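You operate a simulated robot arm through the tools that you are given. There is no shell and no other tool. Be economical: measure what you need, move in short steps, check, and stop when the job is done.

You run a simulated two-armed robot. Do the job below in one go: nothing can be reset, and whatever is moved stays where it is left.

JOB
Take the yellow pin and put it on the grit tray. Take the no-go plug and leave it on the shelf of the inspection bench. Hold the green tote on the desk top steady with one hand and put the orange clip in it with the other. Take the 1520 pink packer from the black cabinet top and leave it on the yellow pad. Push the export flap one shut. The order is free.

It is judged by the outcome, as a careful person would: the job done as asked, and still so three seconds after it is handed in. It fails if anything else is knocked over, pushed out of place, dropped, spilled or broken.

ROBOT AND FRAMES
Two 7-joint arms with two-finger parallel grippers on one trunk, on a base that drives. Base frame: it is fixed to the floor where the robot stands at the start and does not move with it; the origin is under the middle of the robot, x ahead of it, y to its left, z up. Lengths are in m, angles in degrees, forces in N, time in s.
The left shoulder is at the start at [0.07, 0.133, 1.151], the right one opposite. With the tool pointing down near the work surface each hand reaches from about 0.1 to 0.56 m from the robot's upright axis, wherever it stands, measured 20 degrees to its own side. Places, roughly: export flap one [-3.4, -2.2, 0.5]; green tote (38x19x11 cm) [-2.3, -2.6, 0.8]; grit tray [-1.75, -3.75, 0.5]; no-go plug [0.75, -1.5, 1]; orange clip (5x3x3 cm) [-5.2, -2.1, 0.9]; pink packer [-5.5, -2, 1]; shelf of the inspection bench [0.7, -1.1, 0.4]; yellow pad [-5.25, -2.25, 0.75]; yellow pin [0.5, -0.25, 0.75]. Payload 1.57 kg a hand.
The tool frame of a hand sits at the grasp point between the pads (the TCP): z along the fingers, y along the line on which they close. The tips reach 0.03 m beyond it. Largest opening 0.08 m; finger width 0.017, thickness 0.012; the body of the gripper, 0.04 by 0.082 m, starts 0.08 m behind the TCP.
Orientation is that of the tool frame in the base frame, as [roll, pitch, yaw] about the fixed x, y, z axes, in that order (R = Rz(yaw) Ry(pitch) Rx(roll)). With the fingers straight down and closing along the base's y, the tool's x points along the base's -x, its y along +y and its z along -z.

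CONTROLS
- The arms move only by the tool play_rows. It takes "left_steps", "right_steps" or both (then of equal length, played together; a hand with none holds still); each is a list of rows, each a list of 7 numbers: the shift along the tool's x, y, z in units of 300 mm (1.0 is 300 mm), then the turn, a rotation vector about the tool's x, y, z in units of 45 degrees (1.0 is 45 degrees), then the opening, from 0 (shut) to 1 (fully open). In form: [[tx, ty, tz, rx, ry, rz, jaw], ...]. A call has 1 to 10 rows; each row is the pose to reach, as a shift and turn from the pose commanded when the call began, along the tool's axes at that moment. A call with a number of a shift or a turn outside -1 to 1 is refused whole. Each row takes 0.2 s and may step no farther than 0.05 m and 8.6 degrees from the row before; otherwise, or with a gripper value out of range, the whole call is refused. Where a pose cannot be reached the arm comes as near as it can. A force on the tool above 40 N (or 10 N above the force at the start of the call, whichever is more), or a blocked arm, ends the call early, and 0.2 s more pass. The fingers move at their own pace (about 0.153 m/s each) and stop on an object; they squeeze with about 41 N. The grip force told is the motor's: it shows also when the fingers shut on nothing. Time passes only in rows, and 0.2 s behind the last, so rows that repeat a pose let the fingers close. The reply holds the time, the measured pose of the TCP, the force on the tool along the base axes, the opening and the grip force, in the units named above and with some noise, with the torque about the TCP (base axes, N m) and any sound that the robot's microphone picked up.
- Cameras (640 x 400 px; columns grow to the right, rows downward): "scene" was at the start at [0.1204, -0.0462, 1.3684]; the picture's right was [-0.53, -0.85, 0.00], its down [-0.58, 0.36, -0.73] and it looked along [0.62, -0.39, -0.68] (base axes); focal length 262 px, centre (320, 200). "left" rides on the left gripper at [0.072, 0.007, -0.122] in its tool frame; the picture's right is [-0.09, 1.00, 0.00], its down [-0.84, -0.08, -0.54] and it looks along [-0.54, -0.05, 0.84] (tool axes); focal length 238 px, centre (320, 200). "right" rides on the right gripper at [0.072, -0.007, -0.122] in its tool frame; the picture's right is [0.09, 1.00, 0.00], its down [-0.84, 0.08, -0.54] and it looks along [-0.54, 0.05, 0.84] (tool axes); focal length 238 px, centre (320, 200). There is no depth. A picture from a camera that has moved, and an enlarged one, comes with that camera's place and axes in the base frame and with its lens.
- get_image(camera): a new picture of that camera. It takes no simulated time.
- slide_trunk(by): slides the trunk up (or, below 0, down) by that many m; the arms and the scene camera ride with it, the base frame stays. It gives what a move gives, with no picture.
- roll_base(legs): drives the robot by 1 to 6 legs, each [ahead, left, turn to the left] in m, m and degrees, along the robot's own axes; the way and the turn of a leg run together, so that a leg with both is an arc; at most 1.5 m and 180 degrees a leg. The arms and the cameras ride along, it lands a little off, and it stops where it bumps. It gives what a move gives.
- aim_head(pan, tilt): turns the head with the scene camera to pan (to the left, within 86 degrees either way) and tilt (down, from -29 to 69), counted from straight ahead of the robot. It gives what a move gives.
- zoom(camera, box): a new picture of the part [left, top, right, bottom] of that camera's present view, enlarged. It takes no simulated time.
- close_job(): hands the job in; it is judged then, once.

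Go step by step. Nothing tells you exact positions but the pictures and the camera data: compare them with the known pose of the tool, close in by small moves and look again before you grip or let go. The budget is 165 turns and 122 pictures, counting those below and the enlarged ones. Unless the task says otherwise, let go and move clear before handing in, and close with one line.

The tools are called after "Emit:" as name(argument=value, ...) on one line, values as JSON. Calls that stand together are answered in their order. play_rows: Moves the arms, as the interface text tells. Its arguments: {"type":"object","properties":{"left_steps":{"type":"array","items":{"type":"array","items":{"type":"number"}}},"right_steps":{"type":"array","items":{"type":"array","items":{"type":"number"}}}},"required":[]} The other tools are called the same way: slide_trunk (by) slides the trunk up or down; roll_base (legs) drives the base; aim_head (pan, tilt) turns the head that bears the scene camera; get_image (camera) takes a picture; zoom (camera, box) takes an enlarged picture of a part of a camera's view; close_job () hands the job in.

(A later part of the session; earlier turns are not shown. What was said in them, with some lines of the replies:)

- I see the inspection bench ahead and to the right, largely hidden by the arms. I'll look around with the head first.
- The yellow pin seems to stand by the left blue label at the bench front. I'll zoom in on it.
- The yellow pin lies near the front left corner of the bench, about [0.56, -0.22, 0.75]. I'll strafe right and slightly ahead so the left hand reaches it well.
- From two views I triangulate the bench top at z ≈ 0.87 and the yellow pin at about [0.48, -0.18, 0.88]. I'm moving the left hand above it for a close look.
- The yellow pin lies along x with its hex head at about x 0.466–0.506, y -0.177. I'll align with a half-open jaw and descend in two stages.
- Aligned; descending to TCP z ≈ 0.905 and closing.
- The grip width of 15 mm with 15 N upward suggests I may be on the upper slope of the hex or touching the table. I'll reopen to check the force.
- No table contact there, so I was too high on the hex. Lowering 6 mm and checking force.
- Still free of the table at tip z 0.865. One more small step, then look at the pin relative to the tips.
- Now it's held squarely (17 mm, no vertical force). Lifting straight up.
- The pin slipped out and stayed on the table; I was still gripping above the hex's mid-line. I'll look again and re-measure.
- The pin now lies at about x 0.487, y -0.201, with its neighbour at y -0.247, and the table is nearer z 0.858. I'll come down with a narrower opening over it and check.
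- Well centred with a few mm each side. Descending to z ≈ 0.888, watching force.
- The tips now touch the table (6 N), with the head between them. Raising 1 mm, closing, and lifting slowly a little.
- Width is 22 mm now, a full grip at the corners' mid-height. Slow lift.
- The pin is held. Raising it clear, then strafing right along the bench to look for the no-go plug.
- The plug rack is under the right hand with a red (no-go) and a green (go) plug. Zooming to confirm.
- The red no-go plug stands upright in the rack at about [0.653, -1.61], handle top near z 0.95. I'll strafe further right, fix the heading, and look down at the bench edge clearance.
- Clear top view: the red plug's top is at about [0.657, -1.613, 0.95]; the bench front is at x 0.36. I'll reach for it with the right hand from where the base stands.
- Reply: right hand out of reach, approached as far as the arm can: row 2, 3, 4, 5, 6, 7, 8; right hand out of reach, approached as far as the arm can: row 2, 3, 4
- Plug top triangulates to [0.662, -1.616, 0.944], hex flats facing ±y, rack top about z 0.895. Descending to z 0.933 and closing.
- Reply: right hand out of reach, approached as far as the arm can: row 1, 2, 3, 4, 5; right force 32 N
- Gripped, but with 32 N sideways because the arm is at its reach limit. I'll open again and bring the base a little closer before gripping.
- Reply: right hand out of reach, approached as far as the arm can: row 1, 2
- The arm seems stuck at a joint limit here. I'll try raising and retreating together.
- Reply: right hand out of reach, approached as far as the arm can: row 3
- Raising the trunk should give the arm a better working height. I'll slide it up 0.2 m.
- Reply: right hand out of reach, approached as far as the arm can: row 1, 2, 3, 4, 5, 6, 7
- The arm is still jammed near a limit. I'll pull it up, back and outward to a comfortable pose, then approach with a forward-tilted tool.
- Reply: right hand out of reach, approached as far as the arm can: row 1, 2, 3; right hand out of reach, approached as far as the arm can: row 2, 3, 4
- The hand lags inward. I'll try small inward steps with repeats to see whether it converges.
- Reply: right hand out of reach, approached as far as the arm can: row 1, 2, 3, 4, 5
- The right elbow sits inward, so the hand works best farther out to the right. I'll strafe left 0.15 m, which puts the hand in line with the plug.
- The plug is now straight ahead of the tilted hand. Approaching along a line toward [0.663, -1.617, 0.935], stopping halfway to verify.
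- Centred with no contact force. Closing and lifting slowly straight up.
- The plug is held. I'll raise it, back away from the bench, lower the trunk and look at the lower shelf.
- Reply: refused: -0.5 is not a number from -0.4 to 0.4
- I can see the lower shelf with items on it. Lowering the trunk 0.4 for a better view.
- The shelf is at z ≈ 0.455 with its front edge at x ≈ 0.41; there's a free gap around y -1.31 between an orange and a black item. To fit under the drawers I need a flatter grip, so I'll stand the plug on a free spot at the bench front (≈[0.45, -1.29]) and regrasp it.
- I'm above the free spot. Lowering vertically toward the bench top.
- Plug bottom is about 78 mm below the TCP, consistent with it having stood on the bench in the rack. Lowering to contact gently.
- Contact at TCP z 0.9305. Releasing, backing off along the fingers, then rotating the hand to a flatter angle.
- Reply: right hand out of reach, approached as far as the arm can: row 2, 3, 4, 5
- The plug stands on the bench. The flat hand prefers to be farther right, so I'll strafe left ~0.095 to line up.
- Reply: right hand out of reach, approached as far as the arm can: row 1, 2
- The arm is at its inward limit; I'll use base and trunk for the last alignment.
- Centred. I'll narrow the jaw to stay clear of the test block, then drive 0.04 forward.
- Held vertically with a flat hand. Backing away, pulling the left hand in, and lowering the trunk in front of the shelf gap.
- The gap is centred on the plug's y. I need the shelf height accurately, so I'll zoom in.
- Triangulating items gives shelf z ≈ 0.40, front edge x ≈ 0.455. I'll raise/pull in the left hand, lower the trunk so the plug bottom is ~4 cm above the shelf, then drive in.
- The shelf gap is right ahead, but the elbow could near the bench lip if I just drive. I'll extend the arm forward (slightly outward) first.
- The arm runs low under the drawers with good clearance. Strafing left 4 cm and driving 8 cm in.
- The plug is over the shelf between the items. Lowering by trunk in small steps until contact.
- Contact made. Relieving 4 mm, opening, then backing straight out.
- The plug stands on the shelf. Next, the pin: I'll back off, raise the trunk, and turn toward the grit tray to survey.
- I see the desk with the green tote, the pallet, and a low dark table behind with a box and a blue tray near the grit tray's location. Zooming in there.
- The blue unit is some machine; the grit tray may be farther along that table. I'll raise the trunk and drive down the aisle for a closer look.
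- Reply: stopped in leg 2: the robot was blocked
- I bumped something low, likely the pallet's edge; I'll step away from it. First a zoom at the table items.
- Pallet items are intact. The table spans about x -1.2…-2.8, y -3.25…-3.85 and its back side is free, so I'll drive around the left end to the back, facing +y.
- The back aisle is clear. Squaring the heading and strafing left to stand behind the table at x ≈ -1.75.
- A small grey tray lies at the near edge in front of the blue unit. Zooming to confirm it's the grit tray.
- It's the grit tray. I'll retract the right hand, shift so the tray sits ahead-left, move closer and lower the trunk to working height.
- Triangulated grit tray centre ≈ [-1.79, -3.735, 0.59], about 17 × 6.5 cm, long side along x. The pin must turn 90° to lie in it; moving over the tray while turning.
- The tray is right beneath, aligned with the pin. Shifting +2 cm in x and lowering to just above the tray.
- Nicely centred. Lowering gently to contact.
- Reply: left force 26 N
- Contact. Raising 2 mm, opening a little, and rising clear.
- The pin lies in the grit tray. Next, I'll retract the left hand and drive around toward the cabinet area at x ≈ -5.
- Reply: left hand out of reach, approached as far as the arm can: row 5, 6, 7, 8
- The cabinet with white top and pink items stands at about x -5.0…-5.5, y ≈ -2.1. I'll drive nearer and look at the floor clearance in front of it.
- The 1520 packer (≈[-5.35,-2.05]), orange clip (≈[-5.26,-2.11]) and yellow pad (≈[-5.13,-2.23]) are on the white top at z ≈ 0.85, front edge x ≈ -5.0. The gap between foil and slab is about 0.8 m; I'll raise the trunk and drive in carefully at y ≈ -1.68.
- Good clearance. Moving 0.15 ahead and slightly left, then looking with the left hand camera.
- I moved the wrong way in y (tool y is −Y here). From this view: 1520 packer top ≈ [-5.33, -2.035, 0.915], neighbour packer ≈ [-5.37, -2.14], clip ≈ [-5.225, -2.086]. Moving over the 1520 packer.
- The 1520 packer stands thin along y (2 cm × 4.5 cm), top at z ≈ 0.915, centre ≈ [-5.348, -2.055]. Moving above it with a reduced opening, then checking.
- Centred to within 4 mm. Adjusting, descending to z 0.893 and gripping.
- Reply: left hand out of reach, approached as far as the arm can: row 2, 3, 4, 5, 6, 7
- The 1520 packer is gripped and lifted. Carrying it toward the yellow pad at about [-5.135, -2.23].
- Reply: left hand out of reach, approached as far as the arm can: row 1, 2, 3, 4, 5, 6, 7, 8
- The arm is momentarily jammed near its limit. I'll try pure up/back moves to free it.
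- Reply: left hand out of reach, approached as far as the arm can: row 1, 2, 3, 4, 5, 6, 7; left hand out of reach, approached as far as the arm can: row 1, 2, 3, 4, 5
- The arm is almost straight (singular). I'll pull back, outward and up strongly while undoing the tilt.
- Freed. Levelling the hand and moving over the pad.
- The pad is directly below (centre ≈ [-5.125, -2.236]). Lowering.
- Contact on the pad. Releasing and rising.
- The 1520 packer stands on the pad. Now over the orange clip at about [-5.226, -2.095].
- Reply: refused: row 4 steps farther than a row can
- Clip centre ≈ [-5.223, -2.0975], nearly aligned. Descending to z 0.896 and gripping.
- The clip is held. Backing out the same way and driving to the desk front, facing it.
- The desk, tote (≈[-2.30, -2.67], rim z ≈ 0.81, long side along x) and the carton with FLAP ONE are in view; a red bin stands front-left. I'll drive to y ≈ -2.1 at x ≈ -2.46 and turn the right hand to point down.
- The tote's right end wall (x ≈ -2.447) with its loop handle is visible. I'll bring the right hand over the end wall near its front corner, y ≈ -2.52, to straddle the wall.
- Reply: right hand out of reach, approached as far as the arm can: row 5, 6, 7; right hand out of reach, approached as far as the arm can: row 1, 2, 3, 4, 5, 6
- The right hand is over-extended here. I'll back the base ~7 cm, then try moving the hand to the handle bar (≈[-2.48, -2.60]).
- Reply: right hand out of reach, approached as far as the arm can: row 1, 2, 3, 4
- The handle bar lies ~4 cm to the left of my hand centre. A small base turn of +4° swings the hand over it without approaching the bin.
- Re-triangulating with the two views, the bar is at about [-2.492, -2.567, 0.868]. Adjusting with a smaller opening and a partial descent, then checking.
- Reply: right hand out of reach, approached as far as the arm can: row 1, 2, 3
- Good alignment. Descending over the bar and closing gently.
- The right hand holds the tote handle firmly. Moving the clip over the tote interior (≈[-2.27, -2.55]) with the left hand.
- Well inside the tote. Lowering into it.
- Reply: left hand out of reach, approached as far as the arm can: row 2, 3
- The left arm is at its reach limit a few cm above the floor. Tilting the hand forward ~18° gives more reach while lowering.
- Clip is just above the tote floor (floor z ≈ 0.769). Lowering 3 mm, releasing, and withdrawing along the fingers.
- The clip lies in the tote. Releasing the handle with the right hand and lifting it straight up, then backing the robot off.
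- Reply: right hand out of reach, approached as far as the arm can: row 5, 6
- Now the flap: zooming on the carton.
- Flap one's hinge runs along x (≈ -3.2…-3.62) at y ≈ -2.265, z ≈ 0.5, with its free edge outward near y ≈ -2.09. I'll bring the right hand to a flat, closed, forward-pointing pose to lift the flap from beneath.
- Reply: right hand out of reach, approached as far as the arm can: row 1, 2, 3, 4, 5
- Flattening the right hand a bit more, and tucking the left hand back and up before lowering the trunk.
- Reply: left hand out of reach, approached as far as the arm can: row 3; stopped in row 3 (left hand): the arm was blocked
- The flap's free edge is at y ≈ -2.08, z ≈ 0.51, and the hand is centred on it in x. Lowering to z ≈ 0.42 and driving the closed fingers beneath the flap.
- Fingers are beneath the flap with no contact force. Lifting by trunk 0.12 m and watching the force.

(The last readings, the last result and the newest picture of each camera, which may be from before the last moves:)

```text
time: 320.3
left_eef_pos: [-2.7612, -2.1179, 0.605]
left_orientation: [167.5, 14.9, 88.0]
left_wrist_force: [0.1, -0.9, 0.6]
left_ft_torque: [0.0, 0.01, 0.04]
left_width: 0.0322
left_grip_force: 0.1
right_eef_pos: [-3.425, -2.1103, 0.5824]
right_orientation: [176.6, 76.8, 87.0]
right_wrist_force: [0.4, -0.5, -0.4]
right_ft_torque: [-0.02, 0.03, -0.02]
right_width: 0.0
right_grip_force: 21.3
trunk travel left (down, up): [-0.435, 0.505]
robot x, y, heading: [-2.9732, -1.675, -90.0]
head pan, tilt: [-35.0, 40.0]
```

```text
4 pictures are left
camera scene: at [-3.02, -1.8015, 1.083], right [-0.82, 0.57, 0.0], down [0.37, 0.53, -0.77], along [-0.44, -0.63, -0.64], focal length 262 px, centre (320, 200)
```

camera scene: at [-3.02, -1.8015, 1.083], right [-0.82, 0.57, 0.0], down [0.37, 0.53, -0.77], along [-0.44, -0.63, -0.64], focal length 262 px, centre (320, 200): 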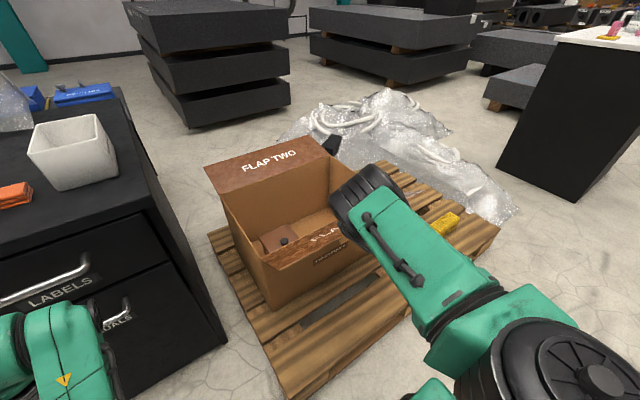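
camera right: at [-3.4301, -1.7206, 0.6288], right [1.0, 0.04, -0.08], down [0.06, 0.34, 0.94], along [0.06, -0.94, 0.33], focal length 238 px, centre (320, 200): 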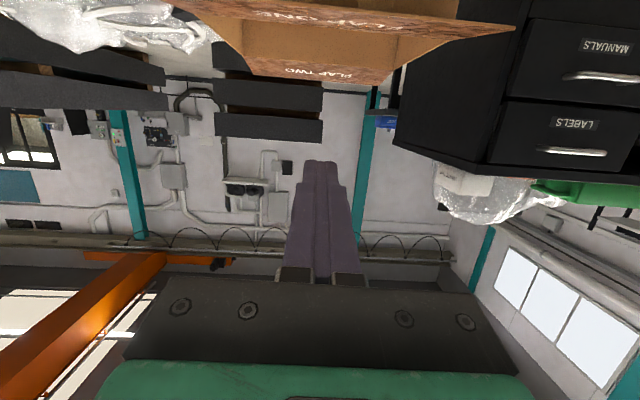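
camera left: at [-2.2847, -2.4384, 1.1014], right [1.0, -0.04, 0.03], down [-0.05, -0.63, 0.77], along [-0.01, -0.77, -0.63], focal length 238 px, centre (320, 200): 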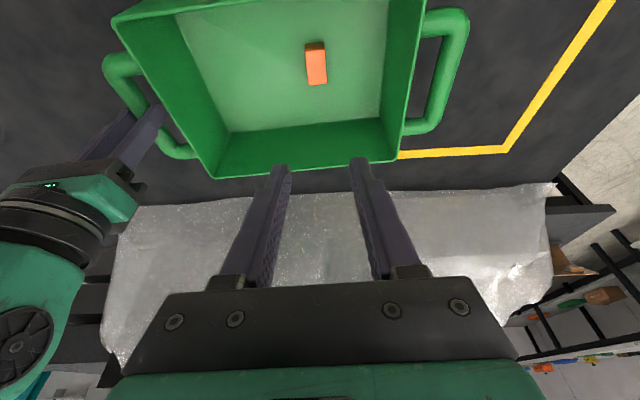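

The flap is rising with the fingers. Driving forward 0.08, lifting a bit more, then forward again to swing it past vertical.

Emit:
roll_base(legs=[[0.08, 0, 0]])

Emit:
slide_trunk(by=0.05)

Emit:
roll_base(legs=[[0.07, 0, 0]])

Emit:
get_image(camera="scene")

```text
time: 321.2
left_eef_pos: [-2.7616, -2.147, 0.6043]
left_orientation: [167.5, 14.9, 88.0]
left_wrist_force: [0.2, -0.2, -0.2]
left_ft_torque: [0.01, 0.02, 0.01]
left_width: 0.0316
left_grip_force: 0.1
right_eef_pos: [-3.4289, -2.1373, 0.5856]
right_orientation: [178.7, 77.4, 88.1]
right_wrist_force: [-0.3, -0.3, -0.5]
right_ft_torque: [-0.01, -0.01, -0.01]
right_width: 0.0
right_grip_force: 20.9
trunk travel left (down, up): [-0.435, 0.505]
robot x, y, heading: [-2.9693, -1.707, -89.9]
head pan, tilt: [-35.0, 40.0]
stopped in leg 1: the force on the tool passed its limit (the readings are from after the stop); the commanded pose is now the measured one
```

```text
time: 322.1
left_eef_pos: [-2.7622, -2.1468, 0.6545]
left_orientation: [167.5, 14.9, 87.9]
left_wrist_force: [0.1, 0.3, 1.0]
left_ft_torque: [-0.01, 0.04, -0.04]
left_width: 0.0317
left_grip_force: 0.3
right_eef_pos: [-3.4295, -2.1341, 0.6357]
right_orientation: [178.3, 77.2, 88.1]
right_wrist_force: [0.7, -0.2, 0.0]
right_ft_torque: [-0.03, -0.01, 0.02]
right_width: 0.0
right_grip_force: 21.6
trunk travel left (down, up): [-0.485, 0.455]
robot x, y, heading: [-2.9699, -1.7112, -89.8]
head pan, tilt: [-35.0, 40.0]
```

```text
time: 323.1
left_eef_pos: [-2.7621, -2.2179, 0.6537]
left_orientation: [167.5, 14.9, 87.9]
left_wrist_force: [0.1, 0.5, -0.5]
left_ft_torque: [0.0, 0.02, 0.02]
left_width: 0.0322
left_grip_force: 0.1
right_eef_pos: [-3.4293, -2.2048, 0.6353]
right_orientation: [178.6, 77.4, 88.2]
right_wrist_force: [0.5, 0.2, 0.0]
right_ft_torque: [0.0, 0.02, 0.01]
right_width: 0.0002
right_grip_force: 21.4
trunk travel left (down, up): [-0.485, 0.455]
robot x, y, heading: [-2.9711, -1.7779, -90.2]
head pan, tilt: [-35.0, 40.0]
```

```text
3 pictures are left
camera scene: at [-3.0205, -1.901, 1.1329], right [-0.82, 0.57, 0.0], down [0.37, 0.53, -0.77], along [-0.44, -0.63, -0.64], focal length 262 px, centre (320, 200)
```

scene: 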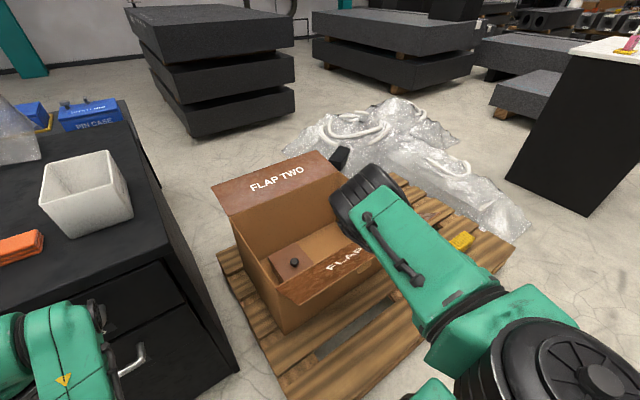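

The fingers slipped over the flap's edge; the flap stays at about 50°. I'll back out, go lower and closer to the hinge, then lift again.

Emit:
roll_base(legs=[[-0.15, 0, 0]])

Emit:
slide_trunk(by=-0.165)

Emit:
roll_base(legs=[[0.13, 0, 0]])

Emit:
slide_trunk(by=0.12)

Emit:
slide_trunk(by=0.065)

```text
time: 324.5
left_eef_pos: [-2.7634, -2.0623, 0.6564]
left_orientation: [167.5, 15.0, 87.8]
left_wrist_force: [0.3, 0.3, -0.8]
left_ft_torque: [-0.01, -0.05, 0.0]
left_width: 0.0322
left_grip_force: 0.1
right_eef_pos: [-3.4307, -2.0512, 0.6364]
right_orientation: [178.6, 77.4, 88.0]
right_wrist_force: [-0.3, 0.0, 0.1]
right_ft_torque: [0.01, -0.02, 0.01]
right_width: 0.0
right_grip_force: 21.3
trunk travel left (down, up): [-0.485, 0.455]
robot x, y, heading: [-2.9694, -1.6252, -90.1]
head pan, tilt: [-35.0, 40.0]
```

```text
time: 326.4
left_eef_pos: [-2.7635, -2.0641, 0.4906]
left_orientation: [167.5, 15.0, 87.8]
left_wrist_force: [0.2, -1.3, 0.4]
left_ft_torque: [0.02, 0.0, 0.03]
left_width: 0.0321
left_grip_force: 0.1
right_eef_pos: [-3.4296, -2.0511, 0.4706]
right_orientation: [178.7, 77.4, 88.1]
right_wrist_force: [-0.8, 0.4, -0.7]
right_ft_torque: [-0.01, 0.0, 0.02]
right_width: 0.0
right_grip_force: 21.1
trunk travel left (down, up): [-0.32, 0.62]
robot x, y, heading: [-2.9712, -1.6275, -90.2]
head pan, tilt: [-35.0, 40.0]
```

```text
time: 327.7
left_eef_pos: [-2.7661, -2.1979, 0.49]
left_orientation: [167.4, 15.0, 87.7]
left_wrist_force: [0.7, 0.6, -1.1]
left_ft_torque: [0.03, -0.01, 0.0]
left_width: 0.0322
left_grip_force: 0.0
right_eef_pos: [-3.4324, -2.1818, 0.4699]
right_orientation: [178.6, 77.3, 87.9]
right_wrist_force: [0.7, -0.4, -1.0]
right_ft_torque: [0.0, -0.01, 0.02]
right_width: 0.0
right_grip_force: 21.4
trunk travel left (down, up): [-0.32, 0.62]
robot x, y, heading: [-2.9712, -1.7554, -90.4]
head pan, tilt: [-35.0, 40.0]
```

```text
time: 329.2
left_eef_pos: [-2.7648, -2.1959, 0.6101]
left_orientation: [167.5, 15.0, 87.6]
left_wrist_force: [0.3, 0.4, -0.4]
left_ft_torque: [0.04, 0.0, -0.03]
left_width: 0.032
left_grip_force: 0.1
right_eef_pos: [-3.4329, -2.1814, 0.591]
right_orientation: [178.6, 77.4, 87.9]
right_wrist_force: [1.0, 0.0, -0.2]
right_ft_torque: [0.0, -0.01, 0.0]
right_width: 0.0
right_grip_force: 21.1
trunk travel left (down, up): [-0.44, 0.5]
robot x, y, heading: [-2.9726, -1.7561, -90.7]
head pan, tilt: [-35.0, 40.0]
```

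```text
time: 330.2
left_eef_pos: [-2.7654, -2.1966, 0.6752]
left_orientation: [167.4, 14.8, 87.7]
left_wrist_force: [-0.1, -0.1, -0.8]
left_ft_torque: [-0.02, 0.02, 0.0]
left_width: 0.032
left_grip_force: 0.0
right_eef_pos: [-3.431, -2.1813, 0.6575]
right_orientation: [178.6, 77.3, 88.0]
right_wrist_force: [-0.3, 0.3, 0.4]
right_ft_torque: [-0.01, -0.03, 0.03]
right_width: 0.0003
right_grip_force: 21.4
trunk travel left (down, up): [-0.505, 0.435]
robot x, y, heading: [-2.9715, -1.7563, -90.3]
head pan, tilt: [-35.0, 40.0]
```

Emit:
zoom(camera="scene", box=[190, 130, 430, 330])

```text
2.00 times, centred on (310, 230) of scene
camera zoom: at [-3.0215, -1.8788, 1.153], right [-0.82, 0.58, 0.0], down [0.37, 0.52, -0.77], along [-0.44, -0.62, -0.64], focal length 525 px, centre (340, 140)
```

zoom: 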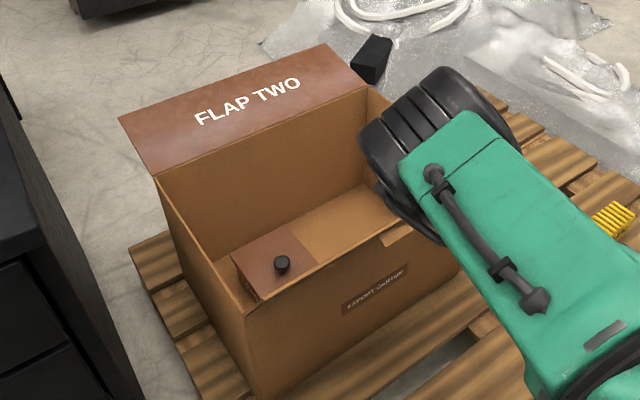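

The flap is edge-on to the camera at roughly 60–65°. Lowering 2 cm for a safer contact, then pushing forward gently.

Emit:
slide_trunk(by=-0.02)

Emit:
play_rows(right_steps=[[-0.012, 0, 0.05, 0, 0, 0, 0], [-0.024, 0, 0.1, 0, 0, 0, 0], [-0.036, 0, 0.15, 0, 0, 0, 0], [-0.048, 0, 0.2, 0, 0, 0, 0]])

```text
time: 330.9
left_eef_pos: [-2.7656, -2.196, 0.6554]
left_orientation: [167.5, 15.0, 87.6]
left_wrist_force: [-0.4, -0.1, -0.3]
left_ft_torque: [0.01, 0.0, 0.0]
left_width: 0.0317
left_grip_force: 0.1
right_eef_pos: [-3.4307, -2.1808, 0.6365]
right_orientation: [178.5, 77.5, 87.9]
right_wrist_force: [0.5, 0.3, 0.1]
right_ft_torque: [-0.03, 0.01, 0.0]
right_width: 0.0
right_grip_force: 20.7
trunk travel left (down, up): [-0.485, 0.455]
robot x, y, heading: [-2.9703, -1.7601, -90.4]
head pan, tilt: [-35.0, 40.0]
```

```text
time: 331.9
left_eef_pos: [-2.7656, -2.1961, 0.6555]
left_orientation: [167.5, 15.0, 87.7]
left_wrist_force: [-1.2, 0.1, -0.5]
left_ft_torque: [0.0, -0.02, 0.0]
left_width: 0.0321
left_grip_force: 0.1
right_eef_pos: [-3.4346, -2.2432, 0.6368]
right_orientation: [178.2, 77.1, 87.9]
right_wrist_force: [-0.2, -0.5, -0.7]
right_ft_torque: [-0.02, 0.04, 0.01]
right_width: 0.0
right_grip_force: 21.0
trunk travel left (down, up): [-0.485, 0.455]
robot x, y, heading: [-2.9717, -1.7579, -90.3]
head pan, tilt: [-35.0, 40.0]
```

No resistance. Continuing forward to push the flap past vertical.

Emit:
play_rows(right_steps=[[-0.012, 0, 0.05, 0, 0, 0, 0], [-0.024, 0, 0.1, 0, 0, 0, 0], [-0.036, 0, 0.15, 0, 0, 0, 0], [-0.048, 0, 0.2, 0, 0, 0, 0], [-0.06, 0, 0.25, 0, 0, 0, 0], [-0.075, 0, 0.3, 0, 0, 0, 0]])

Emit:
zoom(camera="scene", box=[190, 130, 430, 330])

```text
time: 333.3
left_eef_pos: [-2.7647, -2.1965, 0.6545]
left_orientation: [167.5, 15.1, 87.6]
left_wrist_force: [-0.4, 0.0, 0.2]
left_ft_torque: [-0.04, -0.01, -0.01]
left_width: 0.0321
left_grip_force: 0.1
right_eef_pos: [-3.4427, -2.3356, 0.6465]
right_orientation: [178.2, 77.1, 87.9]
right_wrist_force: [0.7, -0.7, 0.1]
right_ft_torque: [0.01, 0.01, -0.05]
right_width: 0.0
right_grip_force: 21.3
right hand out of reach, approached as far as the arm can: row 1, 2, 3, 4, 5, 6
trunk travel left (down, up): [-0.485, 0.455]
robot x, y, heading: [-2.9697, -1.7554, -90.1]
head pan, tilt: [-35.0, 40.0]
```

```text
2.00 times, centred on (310, 230) of scene
camera zoom: at [-3.0214, -1.8787, 1.133], right [-0.82, 0.58, 0.0], down [0.37, 0.52, -0.77], along [-0.44, -0.62, -0.64], focal length 525 px, centre (340, 140)
```

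zoom: 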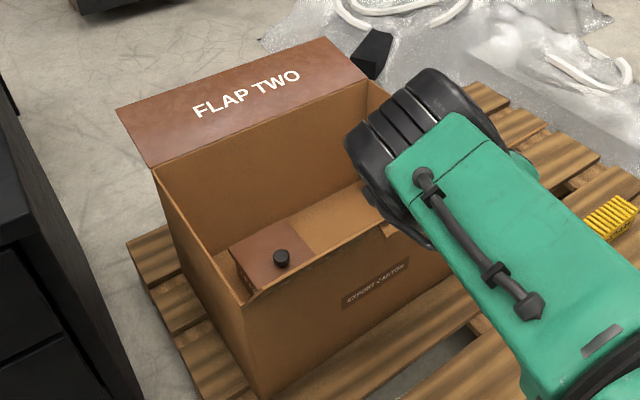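

The flap is still edge-on near 60°; it is shorter than I assumed, so the fingers passed over it. I'll back off, go ~8 cm lower, and push its outer face forward.

Emit:
roll_base(legs=[[-0.21, 0, 0]])

Emit:
slide_trunk(by=-0.085)

Emit:
roll_base(legs=[[0.06, 0, 0], [0.05, 0, 0]])

```text
time: 334.9
left_eef_pos: [-2.764, -1.9838, 0.655]
left_orientation: [167.4, 14.9, 87.6]
left_wrist_force: [0.1, -0.6, -0.3]
left_ft_torque: [0.0, -0.01, -0.04]
left_width: 0.032
left_grip_force: 0.0
right_eef_pos: [-3.4419, -2.1235, 0.6459]
right_orientation: [178.3, 77.2, 87.9]
right_wrist_force: [0.9, 0.2, -0.1]
right_ft_torque: [0.02, -0.01, 0.02]
right_width: 0.0
right_grip_force: 21.4
trunk travel left (down, up): [-0.485, 0.455]
robot x, y, heading: [-2.9702, -1.5441, -90.5]
head pan, tilt: [-35.0, 40.0]
```

```text
time: 336.1
left_eef_pos: [-2.764, -1.9856, 0.5707]
left_orientation: [167.5, 15.1, 87.6]
left_wrist_force: [-0.6, -0.5, -0.1]
left_ft_torque: [0.02, -0.02, 0.0]
left_width: 0.032
left_grip_force: 0.2
right_eef_pos: [-3.441, -2.123, 0.5618]
right_orientation: [178.2, 77.2, 87.9]
right_wrist_force: [0.3, 0.8, 0.2]
right_ft_torque: [0.0, -0.02, -0.01]
right_width: 0.0002
right_grip_force: 21.4
trunk travel left (down, up): [-0.4, 0.54]
robot x, y, heading: [-2.9717, -1.5458, -90.5]
head pan, tilt: [-35.0, 40.0]
```

```text
time: 337.6
left_eef_pos: [-2.766, -2.0921, 0.5699]
left_orientation: [167.5, 14.9, 87.6]
left_wrist_force: [0.7, 0.2, -0.7]
left_ft_torque: [0.01, 0.01, 0.02]
left_width: 0.032
left_grip_force: 0.1
right_eef_pos: [-3.4416, -2.2313, 0.5609]
right_orientation: [178.3, 77.1, 87.7]
right_wrist_force: [0.6, -0.7, 0.5]
right_ft_torque: [0.01, -0.01, -0.03]
right_width: 0.0
right_grip_force: 21.4
trunk travel left (down, up): [-0.4, 0.54]
robot x, y, heading: [-2.9712, -1.6542, -90.6]
head pan, tilt: [-35.0, 40.0]
```

Tip is now past the flap's plane at low height, so it should be near vertical. Pushing on another 0.1 m, then pressing down gently.

Emit:
roll_base(legs=[[0.1, 0, 0]])

Emit:
slide_trunk(by=-0.02)

Emit:
slide_trunk(by=-0.012)

```text
time: 338.8
left_eef_pos: [-2.7668, -2.1936, 0.5694]
left_orientation: [167.5, 14.9, 87.4]
left_wrist_force: [0.4, 0.4, 0.1]
left_ft_torque: [0.03, -0.03, -0.01]
left_width: 0.032
left_grip_force: 0.1
right_eef_pos: [-3.4433, -2.3321, 0.5608]
right_orientation: [178.3, 77.1, 87.8]
right_wrist_force: [-0.2, 0.0, 0.9]
right_ft_torque: [0.01, 0.05, 0.01]
right_width: 0.0001
right_grip_force: 21.1
trunk travel left (down, up): [-0.4, 0.54]
robot x, y, heading: [-2.9719, -1.7547, -90.4]
head pan, tilt: [-35.0, 40.0]
```

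```text
time: 339.4
left_eef_pos: [-2.7658, -2.1938, 0.5493]
left_orientation: [167.5, 15.0, 87.6]
left_wrist_force: [0.3, -0.5, -0.1]
left_ft_torque: [-0.06, 0.01, -0.01]
left_width: 0.0318
left_grip_force: 0.1
right_eef_pos: [-3.4426, -2.3328, 0.5415]
right_orientation: [178.3, 77.1, 87.8]
right_wrist_force: [-0.3, 0.2, -1.1]
right_ft_torque: [-0.03, -0.02, -0.02]
right_width: 0.0001
right_grip_force: 21.3
trunk travel left (down, up): [-0.38, 0.56]
robot x, y, heading: [-2.9721, -1.7522, -90.7]
head pan, tilt: [-35.0, 40.0]
```

```text
time: 340.1
left_eef_pos: [-2.7658, -2.1942, 0.5391]
left_orientation: [167.4, 15.0, 87.6]
left_wrist_force: [-0.8, 0.0, -0.6]
left_ft_torque: [-0.02, 0.01, -0.02]
left_width: 0.0317
left_grip_force: 0.0
right_eef_pos: [-3.4427, -2.3308, 0.5289]
right_orientation: [178.3, 77.0, 87.7]
right_wrist_force: [0.4, -0.2, 0.0]
right_ft_torque: [-0.01, 0.01, -0.02]
right_width: 0.0
right_grip_force: 21.0
trunk travel left (down, up): [-0.368, 0.572]
robot x, y, heading: [-2.9726, -1.7531, -90.5]
head pan, tilt: [-35.0, 40.0]
```

Emit:
slide_trunk(by=-0.008)

Emit:
slide_trunk(by=-0.008)

```text
time: 340.6
left_eef_pos: [-2.7662, -2.1933, 0.5307]
left_orientation: [167.5, 15.0, 87.5]
left_wrist_force: [-0.2, 0.0, 1.3]
left_ft_torque: [-0.01, 0.01, 0.0]
left_width: 0.032
left_grip_force: 0.0
right_eef_pos: [-3.443, -2.3311, 0.5225]
right_orientation: [178.3, 77.0, 87.8]
right_wrist_force: [0.5, 0.5, 0.5]
right_ft_torque: [0.0, 0.01, 0.01]
right_width: 0.0
right_grip_force: 21.3
trunk travel left (down, up): [-0.36, 0.58]
robot x, y, heading: [-2.9721, -1.7551, -90.8]
head pan, tilt: [-35.0, 40.0]
```

```text
time: 341.2
left_eef_pos: [-2.7659, -2.1936, 0.5221]
left_orientation: [167.5, 15.0, 87.5]
left_wrist_force: [0.2, 0.3, 0.5]
left_ft_torque: [-0.01, -0.01, 0.01]
left_width: 0.032
left_grip_force: 0.0
right_eef_pos: [-3.4425, -2.331, 0.5136]
right_orientation: [178.3, 77.1, 87.8]
right_wrist_force: [0.2, 0.2, -0.6]
right_ft_torque: [0.0, -0.01, 0.0]
right_width: 0.0
right_grip_force: 21.6
trunk travel left (down, up): [-0.352, 0.588]
robot x, y, heading: [-2.9718, -1.7561, -90.6]
head pan, tilt: [-35.0, 40.0]
```

Re-deriving from the last view, the hinge is actually at y ≈ -2.32, z ≈ 0.44, which explains the passes over the edge. The flap is now leaning inward beyond vertical; I'll advance slightly and press down toward z ≈ 0.465.

Emit:
roll_base(legs=[[0.025, 0, 0]])

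Emit:
slide_trunk(by=-0.025)

Emit:
slide_trunk(by=-0.012)

Emit:
slide_trunk(by=-0.006)

```text
time: 342.0
left_eef_pos: [-2.7669, -2.2195, 0.523]
left_orientation: [167.6, 14.9, 87.5]
left_wrist_force: [0.4, -0.3, 0.6]
left_ft_torque: [0.02, 0.01, -0.01]
left_width: 0.0323
left_grip_force: 0.0
right_eef_pos: [-3.4435, -2.3571, 0.5124]
right_orientation: [178.2, 77.0, 87.8]
right_wrist_force: [-1.5, 0.0, 0.2]
right_ft_torque: [-0.02, 0.02, -0.02]
right_width: 0.0
right_grip_force: 21.5
trunk travel left (down, up): [-0.352, 0.588]
robot x, y, heading: [-2.9718, -1.7806, -90.6]
head pan, tilt: [-35.0, 40.0]
```

```text
time: 342.7
left_eef_pos: [-2.7652, -2.2184, 0.497]
left_orientation: [167.4, 14.9, 87.6]
left_wrist_force: [-0.4, -0.7, 0.4]
left_ft_torque: [-0.01, -0.03, 0.01]
left_width: 0.0322
left_grip_force: 0.0
right_eef_pos: [-3.4434, -2.3562, 0.4877]
right_orientation: [178.3, 77.2, 87.8]
right_wrist_force: [-0.5, -0.8, 0.2]
right_ft_torque: [-0.01, 0.01, -0.03]
right_width: 0.0
right_grip_force: 21.9
trunk travel left (down, up): [-0.327, 0.613]
robot x, y, heading: [-2.9727, -1.7815, -90.5]
head pan, tilt: [-35.0, 40.0]
```

```text
time: 343.3
left_eef_pos: [-2.7649, -2.2179, 0.487]
left_orientation: [167.6, 15.2, 87.6]
left_wrist_force: [0.0, -0.2, 0.0]
left_ft_torque: [-0.03, -0.04, 0.01]
left_width: 0.0323
left_grip_force: 0.1
right_eef_pos: [-3.4428, -2.3557, 0.4844]
right_orientation: [179.4, 77.9, 88.8]
right_wrist_force: [-5.3, -3.4, 24.0]
right_ft_torque: [-0.73, 0.1, 0.08]
right_width: 0.0
right_grip_force: 21.5
trunk travel left (down, up): [-0.315, 0.625]
robot x, y, heading: [-2.9713, -1.7816, -90.5]
head pan, tilt: [-35.0, 40.0]
```

```text
time: 343.8
left_eef_pos: [-2.7665, -2.2187, 0.4807]
left_orientation: [167.6, 15.2, 87.6]
left_wrist_force: [0.1, 0.3, -0.7]
left_ft_torque: [-0.02, 0.0, 0.02]
left_width: 0.0318
left_grip_force: 0.1
right_eef_pos: [-3.4449, -2.3595, 0.4833]
right_orientation: [179.7, 78.8, 89.3]
right_wrist_force: [-2.9, -1.6, 16.2]
right_ft_torque: [-0.49, 0.06, 0.14]
right_width: 0.0
right_grip_force: 21.6
trunk travel left (down, up): [-0.31, 0.63]
robot x, y, heading: [-2.9712, -1.7772, -90.2]
head pan, tilt: [-35.0, 40.0]
stopped: the force on the tool passed its limit (the readings are from after the stop); the commanded pose is now the measured one
```

A firm stop under the hand suggests the flap is fully down. Raising, backing away, and using the last picture to verify.

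Emit:
slide_trunk(by=0.2)

Emit:
roll_base(legs=[[-0.35, 0, 0]])

Emit:
aim_head(pan=-30, tilt=35)

Emit:
zoom(camera="scene", box=[120, 100, 520, 350])

```text
time: 345.9
left_eef_pos: [-2.7656, -2.2196, 0.6796]
left_orientation: [167.5, 15.0, 87.5]
left_wrist_force: [0.3, -0.4, 0.0]
left_ft_torque: [-0.02, 0.02, -0.02]
left_width: 0.032
left_grip_force: 0.0
right_eef_pos: [-3.4445, -2.3594, 0.677]
right_orientation: [178.8, 77.9, 88.3]
right_wrist_force: [-0.3, -0.7, -0.2]
right_ft_torque: [0.01, -0.01, -0.01]
right_width: 0.0
right_grip_force: 21.5
trunk travel left (down, up): [-0.51, 0.43]
robot x, y, heading: [-2.9708, -1.7789, -90.3]
head pan, tilt: [-35.0, 40.0]
```

```text
time: 348.2
left_eef_pos: [-2.7602, -1.8659, 0.6798]
left_orientation: [167.5, 14.9, 88.0]
left_wrist_force: [-0.8, 0.2, -0.1]
left_ft_torque: [0.01, 0.0, 0.0]
left_width: 0.0322
left_grip_force: 0.2
right_eef_pos: [-3.4387, -2.0105, 0.6774]
right_orientation: [178.8, 78.1, 88.6]
right_wrist_force: [-0.1, -0.1, -0.5]
right_ft_torque: [-0.01, 0.01, 0.04]
right_width: 0.0
right_grip_force: 21.4
trunk travel left (down, up): [-0.51, 0.43]
robot x, y, heading: [-2.9709, -1.4291, -90.1]
head pan, tilt: [-35.0, 40.0]
```

```text
time: 348.9
left_eef_pos: [-2.761, -1.8675, 0.6805]
left_orientation: [167.5, 14.9, 88.0]
left_wrist_force: [-0.2, -0.3, 0.3]
left_ft_torque: [0.01, 0.04, 0.02]
left_width: 0.0321
left_grip_force: 0.0
right_eef_pos: [-3.4391, -2.011, 0.6779]
right_orientation: [178.9, 78.1, 88.7]
right_wrist_force: [-0.5, -0.3, 0.0]
right_ft_torque: [-0.02, 0.04, 0.01]
right_width: 0.0
right_grip_force: 21.1
trunk travel left (down, up): [-0.51, 0.43]
robot x, y, heading: [-2.9722, -1.429, -90.1]
head pan, tilt: [-30.0, 35.0]
```

```text
1.60 times, centred on (320, 225) of scene
camera zoom: at [-3.015, -1.5566, 1.1658], right [-0.87, 0.5, 0.0], down [0.29, 0.5, -0.82], along [-0.41, -0.71, -0.57], focal length 420 px, centre (320, 160)
```

zoom: 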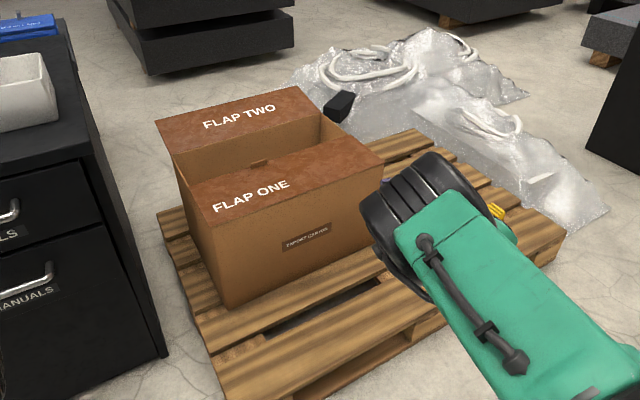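

Flap one now lies shut over the front half of the carton, and the other four jobs were checked when they were done. Both hands are empty and clear, so I'm handing in.

Emit:
close_job()

```text
The job is handed in.
```

All five parts are done and handed in: the yellow pin is in the grit tray, the no-go plug stands on the inspection bench shelf, and the orange clip is in the green tote. The 1520 packer is on the yellow pad and export flap one is shut. The base bumped something low, probably the pallet, on the way to the grit tray. The items on the pallet still looked in place afterwards.
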